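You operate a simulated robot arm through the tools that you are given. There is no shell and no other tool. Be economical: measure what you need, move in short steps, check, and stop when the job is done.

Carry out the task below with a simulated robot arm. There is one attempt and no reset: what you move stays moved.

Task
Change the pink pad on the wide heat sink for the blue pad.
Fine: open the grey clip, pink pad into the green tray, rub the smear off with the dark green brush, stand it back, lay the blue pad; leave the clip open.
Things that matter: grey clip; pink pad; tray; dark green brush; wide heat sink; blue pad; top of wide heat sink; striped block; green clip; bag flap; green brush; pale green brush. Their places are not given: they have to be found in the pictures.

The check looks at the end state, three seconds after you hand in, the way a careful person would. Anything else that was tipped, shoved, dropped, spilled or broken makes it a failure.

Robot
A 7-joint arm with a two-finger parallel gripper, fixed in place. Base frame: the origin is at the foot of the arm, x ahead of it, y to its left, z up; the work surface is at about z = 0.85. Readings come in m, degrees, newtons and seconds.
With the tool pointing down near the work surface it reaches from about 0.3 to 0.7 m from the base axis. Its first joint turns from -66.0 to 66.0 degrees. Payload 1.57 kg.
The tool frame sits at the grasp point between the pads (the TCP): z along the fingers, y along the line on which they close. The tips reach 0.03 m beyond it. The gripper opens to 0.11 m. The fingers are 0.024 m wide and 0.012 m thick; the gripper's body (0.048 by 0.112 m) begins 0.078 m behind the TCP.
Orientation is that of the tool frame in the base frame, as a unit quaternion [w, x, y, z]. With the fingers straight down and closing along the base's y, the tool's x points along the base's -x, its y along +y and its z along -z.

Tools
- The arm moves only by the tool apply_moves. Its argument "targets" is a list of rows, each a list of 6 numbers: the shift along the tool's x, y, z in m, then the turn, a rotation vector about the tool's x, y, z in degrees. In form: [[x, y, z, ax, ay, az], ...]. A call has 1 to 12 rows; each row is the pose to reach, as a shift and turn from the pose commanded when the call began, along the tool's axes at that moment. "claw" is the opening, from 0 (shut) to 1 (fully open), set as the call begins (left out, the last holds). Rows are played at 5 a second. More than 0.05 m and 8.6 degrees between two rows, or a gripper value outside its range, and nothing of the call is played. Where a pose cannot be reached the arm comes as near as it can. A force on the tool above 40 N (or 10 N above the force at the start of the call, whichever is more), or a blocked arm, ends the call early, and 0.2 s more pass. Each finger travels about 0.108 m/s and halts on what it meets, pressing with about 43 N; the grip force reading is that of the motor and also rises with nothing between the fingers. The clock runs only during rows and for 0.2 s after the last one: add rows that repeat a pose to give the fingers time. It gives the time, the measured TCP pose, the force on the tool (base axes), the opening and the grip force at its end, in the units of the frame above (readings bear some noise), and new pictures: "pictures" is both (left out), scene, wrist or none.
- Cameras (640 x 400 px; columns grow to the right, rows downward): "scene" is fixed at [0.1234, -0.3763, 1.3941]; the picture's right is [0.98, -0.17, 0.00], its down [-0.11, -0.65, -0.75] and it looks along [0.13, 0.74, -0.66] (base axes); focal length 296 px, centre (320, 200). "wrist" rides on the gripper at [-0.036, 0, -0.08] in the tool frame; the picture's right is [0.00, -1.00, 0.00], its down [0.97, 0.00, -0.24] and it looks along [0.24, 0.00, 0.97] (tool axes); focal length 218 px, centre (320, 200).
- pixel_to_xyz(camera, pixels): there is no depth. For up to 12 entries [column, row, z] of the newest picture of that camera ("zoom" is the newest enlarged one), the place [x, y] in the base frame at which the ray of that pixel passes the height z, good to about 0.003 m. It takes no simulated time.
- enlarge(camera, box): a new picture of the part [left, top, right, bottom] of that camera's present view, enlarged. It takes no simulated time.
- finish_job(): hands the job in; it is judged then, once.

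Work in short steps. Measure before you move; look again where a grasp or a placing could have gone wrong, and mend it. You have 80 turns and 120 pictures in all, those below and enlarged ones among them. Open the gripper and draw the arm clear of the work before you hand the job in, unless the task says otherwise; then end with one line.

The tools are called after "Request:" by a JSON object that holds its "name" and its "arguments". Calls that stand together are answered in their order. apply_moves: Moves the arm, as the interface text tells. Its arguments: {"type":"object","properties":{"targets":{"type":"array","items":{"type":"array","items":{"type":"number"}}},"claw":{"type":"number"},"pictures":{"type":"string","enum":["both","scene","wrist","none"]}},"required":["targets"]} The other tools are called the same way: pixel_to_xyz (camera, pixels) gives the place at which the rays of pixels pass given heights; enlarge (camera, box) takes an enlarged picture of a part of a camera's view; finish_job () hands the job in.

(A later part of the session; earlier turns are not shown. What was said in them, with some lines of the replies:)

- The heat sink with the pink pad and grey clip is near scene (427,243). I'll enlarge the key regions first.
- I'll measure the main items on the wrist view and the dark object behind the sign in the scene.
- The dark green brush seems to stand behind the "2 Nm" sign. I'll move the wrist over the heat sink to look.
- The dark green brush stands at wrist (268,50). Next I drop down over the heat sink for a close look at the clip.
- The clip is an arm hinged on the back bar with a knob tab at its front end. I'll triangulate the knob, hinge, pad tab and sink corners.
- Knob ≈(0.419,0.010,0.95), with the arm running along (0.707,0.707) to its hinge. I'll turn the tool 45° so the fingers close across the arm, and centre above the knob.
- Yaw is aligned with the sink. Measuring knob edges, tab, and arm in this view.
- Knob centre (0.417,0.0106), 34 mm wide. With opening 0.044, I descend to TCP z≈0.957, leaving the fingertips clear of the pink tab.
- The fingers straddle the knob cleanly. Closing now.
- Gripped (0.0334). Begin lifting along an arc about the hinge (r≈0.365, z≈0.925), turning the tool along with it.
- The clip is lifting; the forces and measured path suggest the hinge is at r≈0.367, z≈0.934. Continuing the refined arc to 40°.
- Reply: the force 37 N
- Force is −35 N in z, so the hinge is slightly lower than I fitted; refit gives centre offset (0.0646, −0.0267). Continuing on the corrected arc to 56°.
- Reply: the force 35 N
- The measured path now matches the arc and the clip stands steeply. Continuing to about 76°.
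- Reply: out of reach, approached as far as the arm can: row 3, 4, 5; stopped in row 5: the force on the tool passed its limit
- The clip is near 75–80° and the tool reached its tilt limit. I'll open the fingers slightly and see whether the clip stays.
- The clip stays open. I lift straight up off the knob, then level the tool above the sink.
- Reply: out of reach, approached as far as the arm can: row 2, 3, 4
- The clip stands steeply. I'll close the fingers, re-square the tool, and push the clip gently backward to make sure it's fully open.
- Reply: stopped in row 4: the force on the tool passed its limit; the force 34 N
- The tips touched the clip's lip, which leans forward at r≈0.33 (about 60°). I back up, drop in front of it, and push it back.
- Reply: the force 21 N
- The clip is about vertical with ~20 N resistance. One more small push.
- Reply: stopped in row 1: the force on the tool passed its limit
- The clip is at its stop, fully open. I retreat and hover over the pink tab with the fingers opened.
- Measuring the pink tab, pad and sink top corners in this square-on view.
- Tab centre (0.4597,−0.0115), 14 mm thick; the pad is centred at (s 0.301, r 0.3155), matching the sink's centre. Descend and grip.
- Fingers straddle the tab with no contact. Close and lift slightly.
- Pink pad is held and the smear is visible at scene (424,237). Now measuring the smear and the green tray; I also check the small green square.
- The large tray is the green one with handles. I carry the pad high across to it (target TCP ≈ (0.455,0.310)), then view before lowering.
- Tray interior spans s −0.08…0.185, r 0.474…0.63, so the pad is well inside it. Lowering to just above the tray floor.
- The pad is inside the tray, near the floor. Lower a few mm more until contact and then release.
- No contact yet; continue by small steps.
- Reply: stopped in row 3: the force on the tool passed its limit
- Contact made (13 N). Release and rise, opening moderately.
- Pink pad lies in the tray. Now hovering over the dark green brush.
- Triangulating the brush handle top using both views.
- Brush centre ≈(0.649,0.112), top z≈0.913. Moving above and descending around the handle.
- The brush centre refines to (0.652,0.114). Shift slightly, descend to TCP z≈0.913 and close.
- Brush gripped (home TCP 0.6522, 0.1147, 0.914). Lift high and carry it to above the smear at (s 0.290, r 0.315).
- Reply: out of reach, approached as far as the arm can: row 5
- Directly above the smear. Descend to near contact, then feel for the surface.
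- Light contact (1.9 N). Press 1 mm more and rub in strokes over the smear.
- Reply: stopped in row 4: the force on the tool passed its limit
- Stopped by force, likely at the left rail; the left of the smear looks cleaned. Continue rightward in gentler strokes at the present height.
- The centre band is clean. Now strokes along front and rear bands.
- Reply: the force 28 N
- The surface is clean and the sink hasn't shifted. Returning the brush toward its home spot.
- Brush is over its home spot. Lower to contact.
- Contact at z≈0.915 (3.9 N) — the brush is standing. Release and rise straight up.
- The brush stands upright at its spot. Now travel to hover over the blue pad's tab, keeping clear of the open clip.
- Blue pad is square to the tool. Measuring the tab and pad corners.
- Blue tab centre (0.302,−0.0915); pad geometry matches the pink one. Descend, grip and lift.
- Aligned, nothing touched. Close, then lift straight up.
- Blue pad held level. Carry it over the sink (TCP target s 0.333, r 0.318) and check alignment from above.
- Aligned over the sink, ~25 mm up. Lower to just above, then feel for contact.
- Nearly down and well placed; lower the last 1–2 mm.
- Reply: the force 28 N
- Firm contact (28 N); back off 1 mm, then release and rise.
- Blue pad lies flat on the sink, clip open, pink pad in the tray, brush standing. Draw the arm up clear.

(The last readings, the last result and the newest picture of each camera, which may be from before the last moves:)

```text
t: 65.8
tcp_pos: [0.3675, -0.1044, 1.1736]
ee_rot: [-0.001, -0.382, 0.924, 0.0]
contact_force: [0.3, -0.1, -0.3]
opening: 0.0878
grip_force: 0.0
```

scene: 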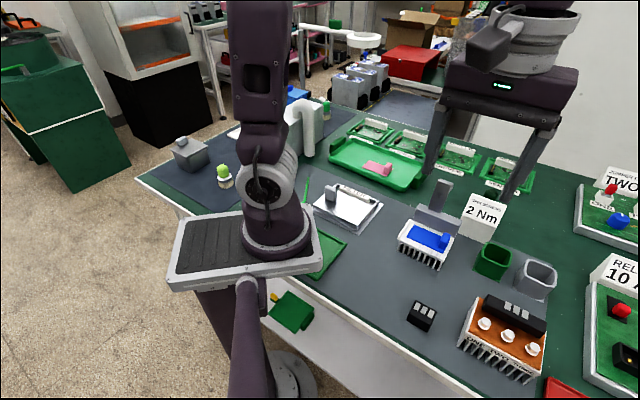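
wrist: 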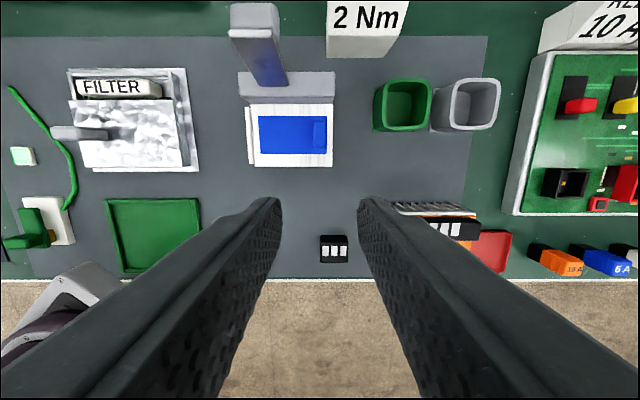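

Everything is in place and the arm is clear; handing in.

Request:
{"name": "finish_job", "arguments": {}}

```text
The job is handed in.
```

The job is handed in: the blue pad is on the wide heat sink in place of the pink one, which is in the green tray. The smear is rubbed off, the dark green brush stands back in its place, and the grey clip is left open.
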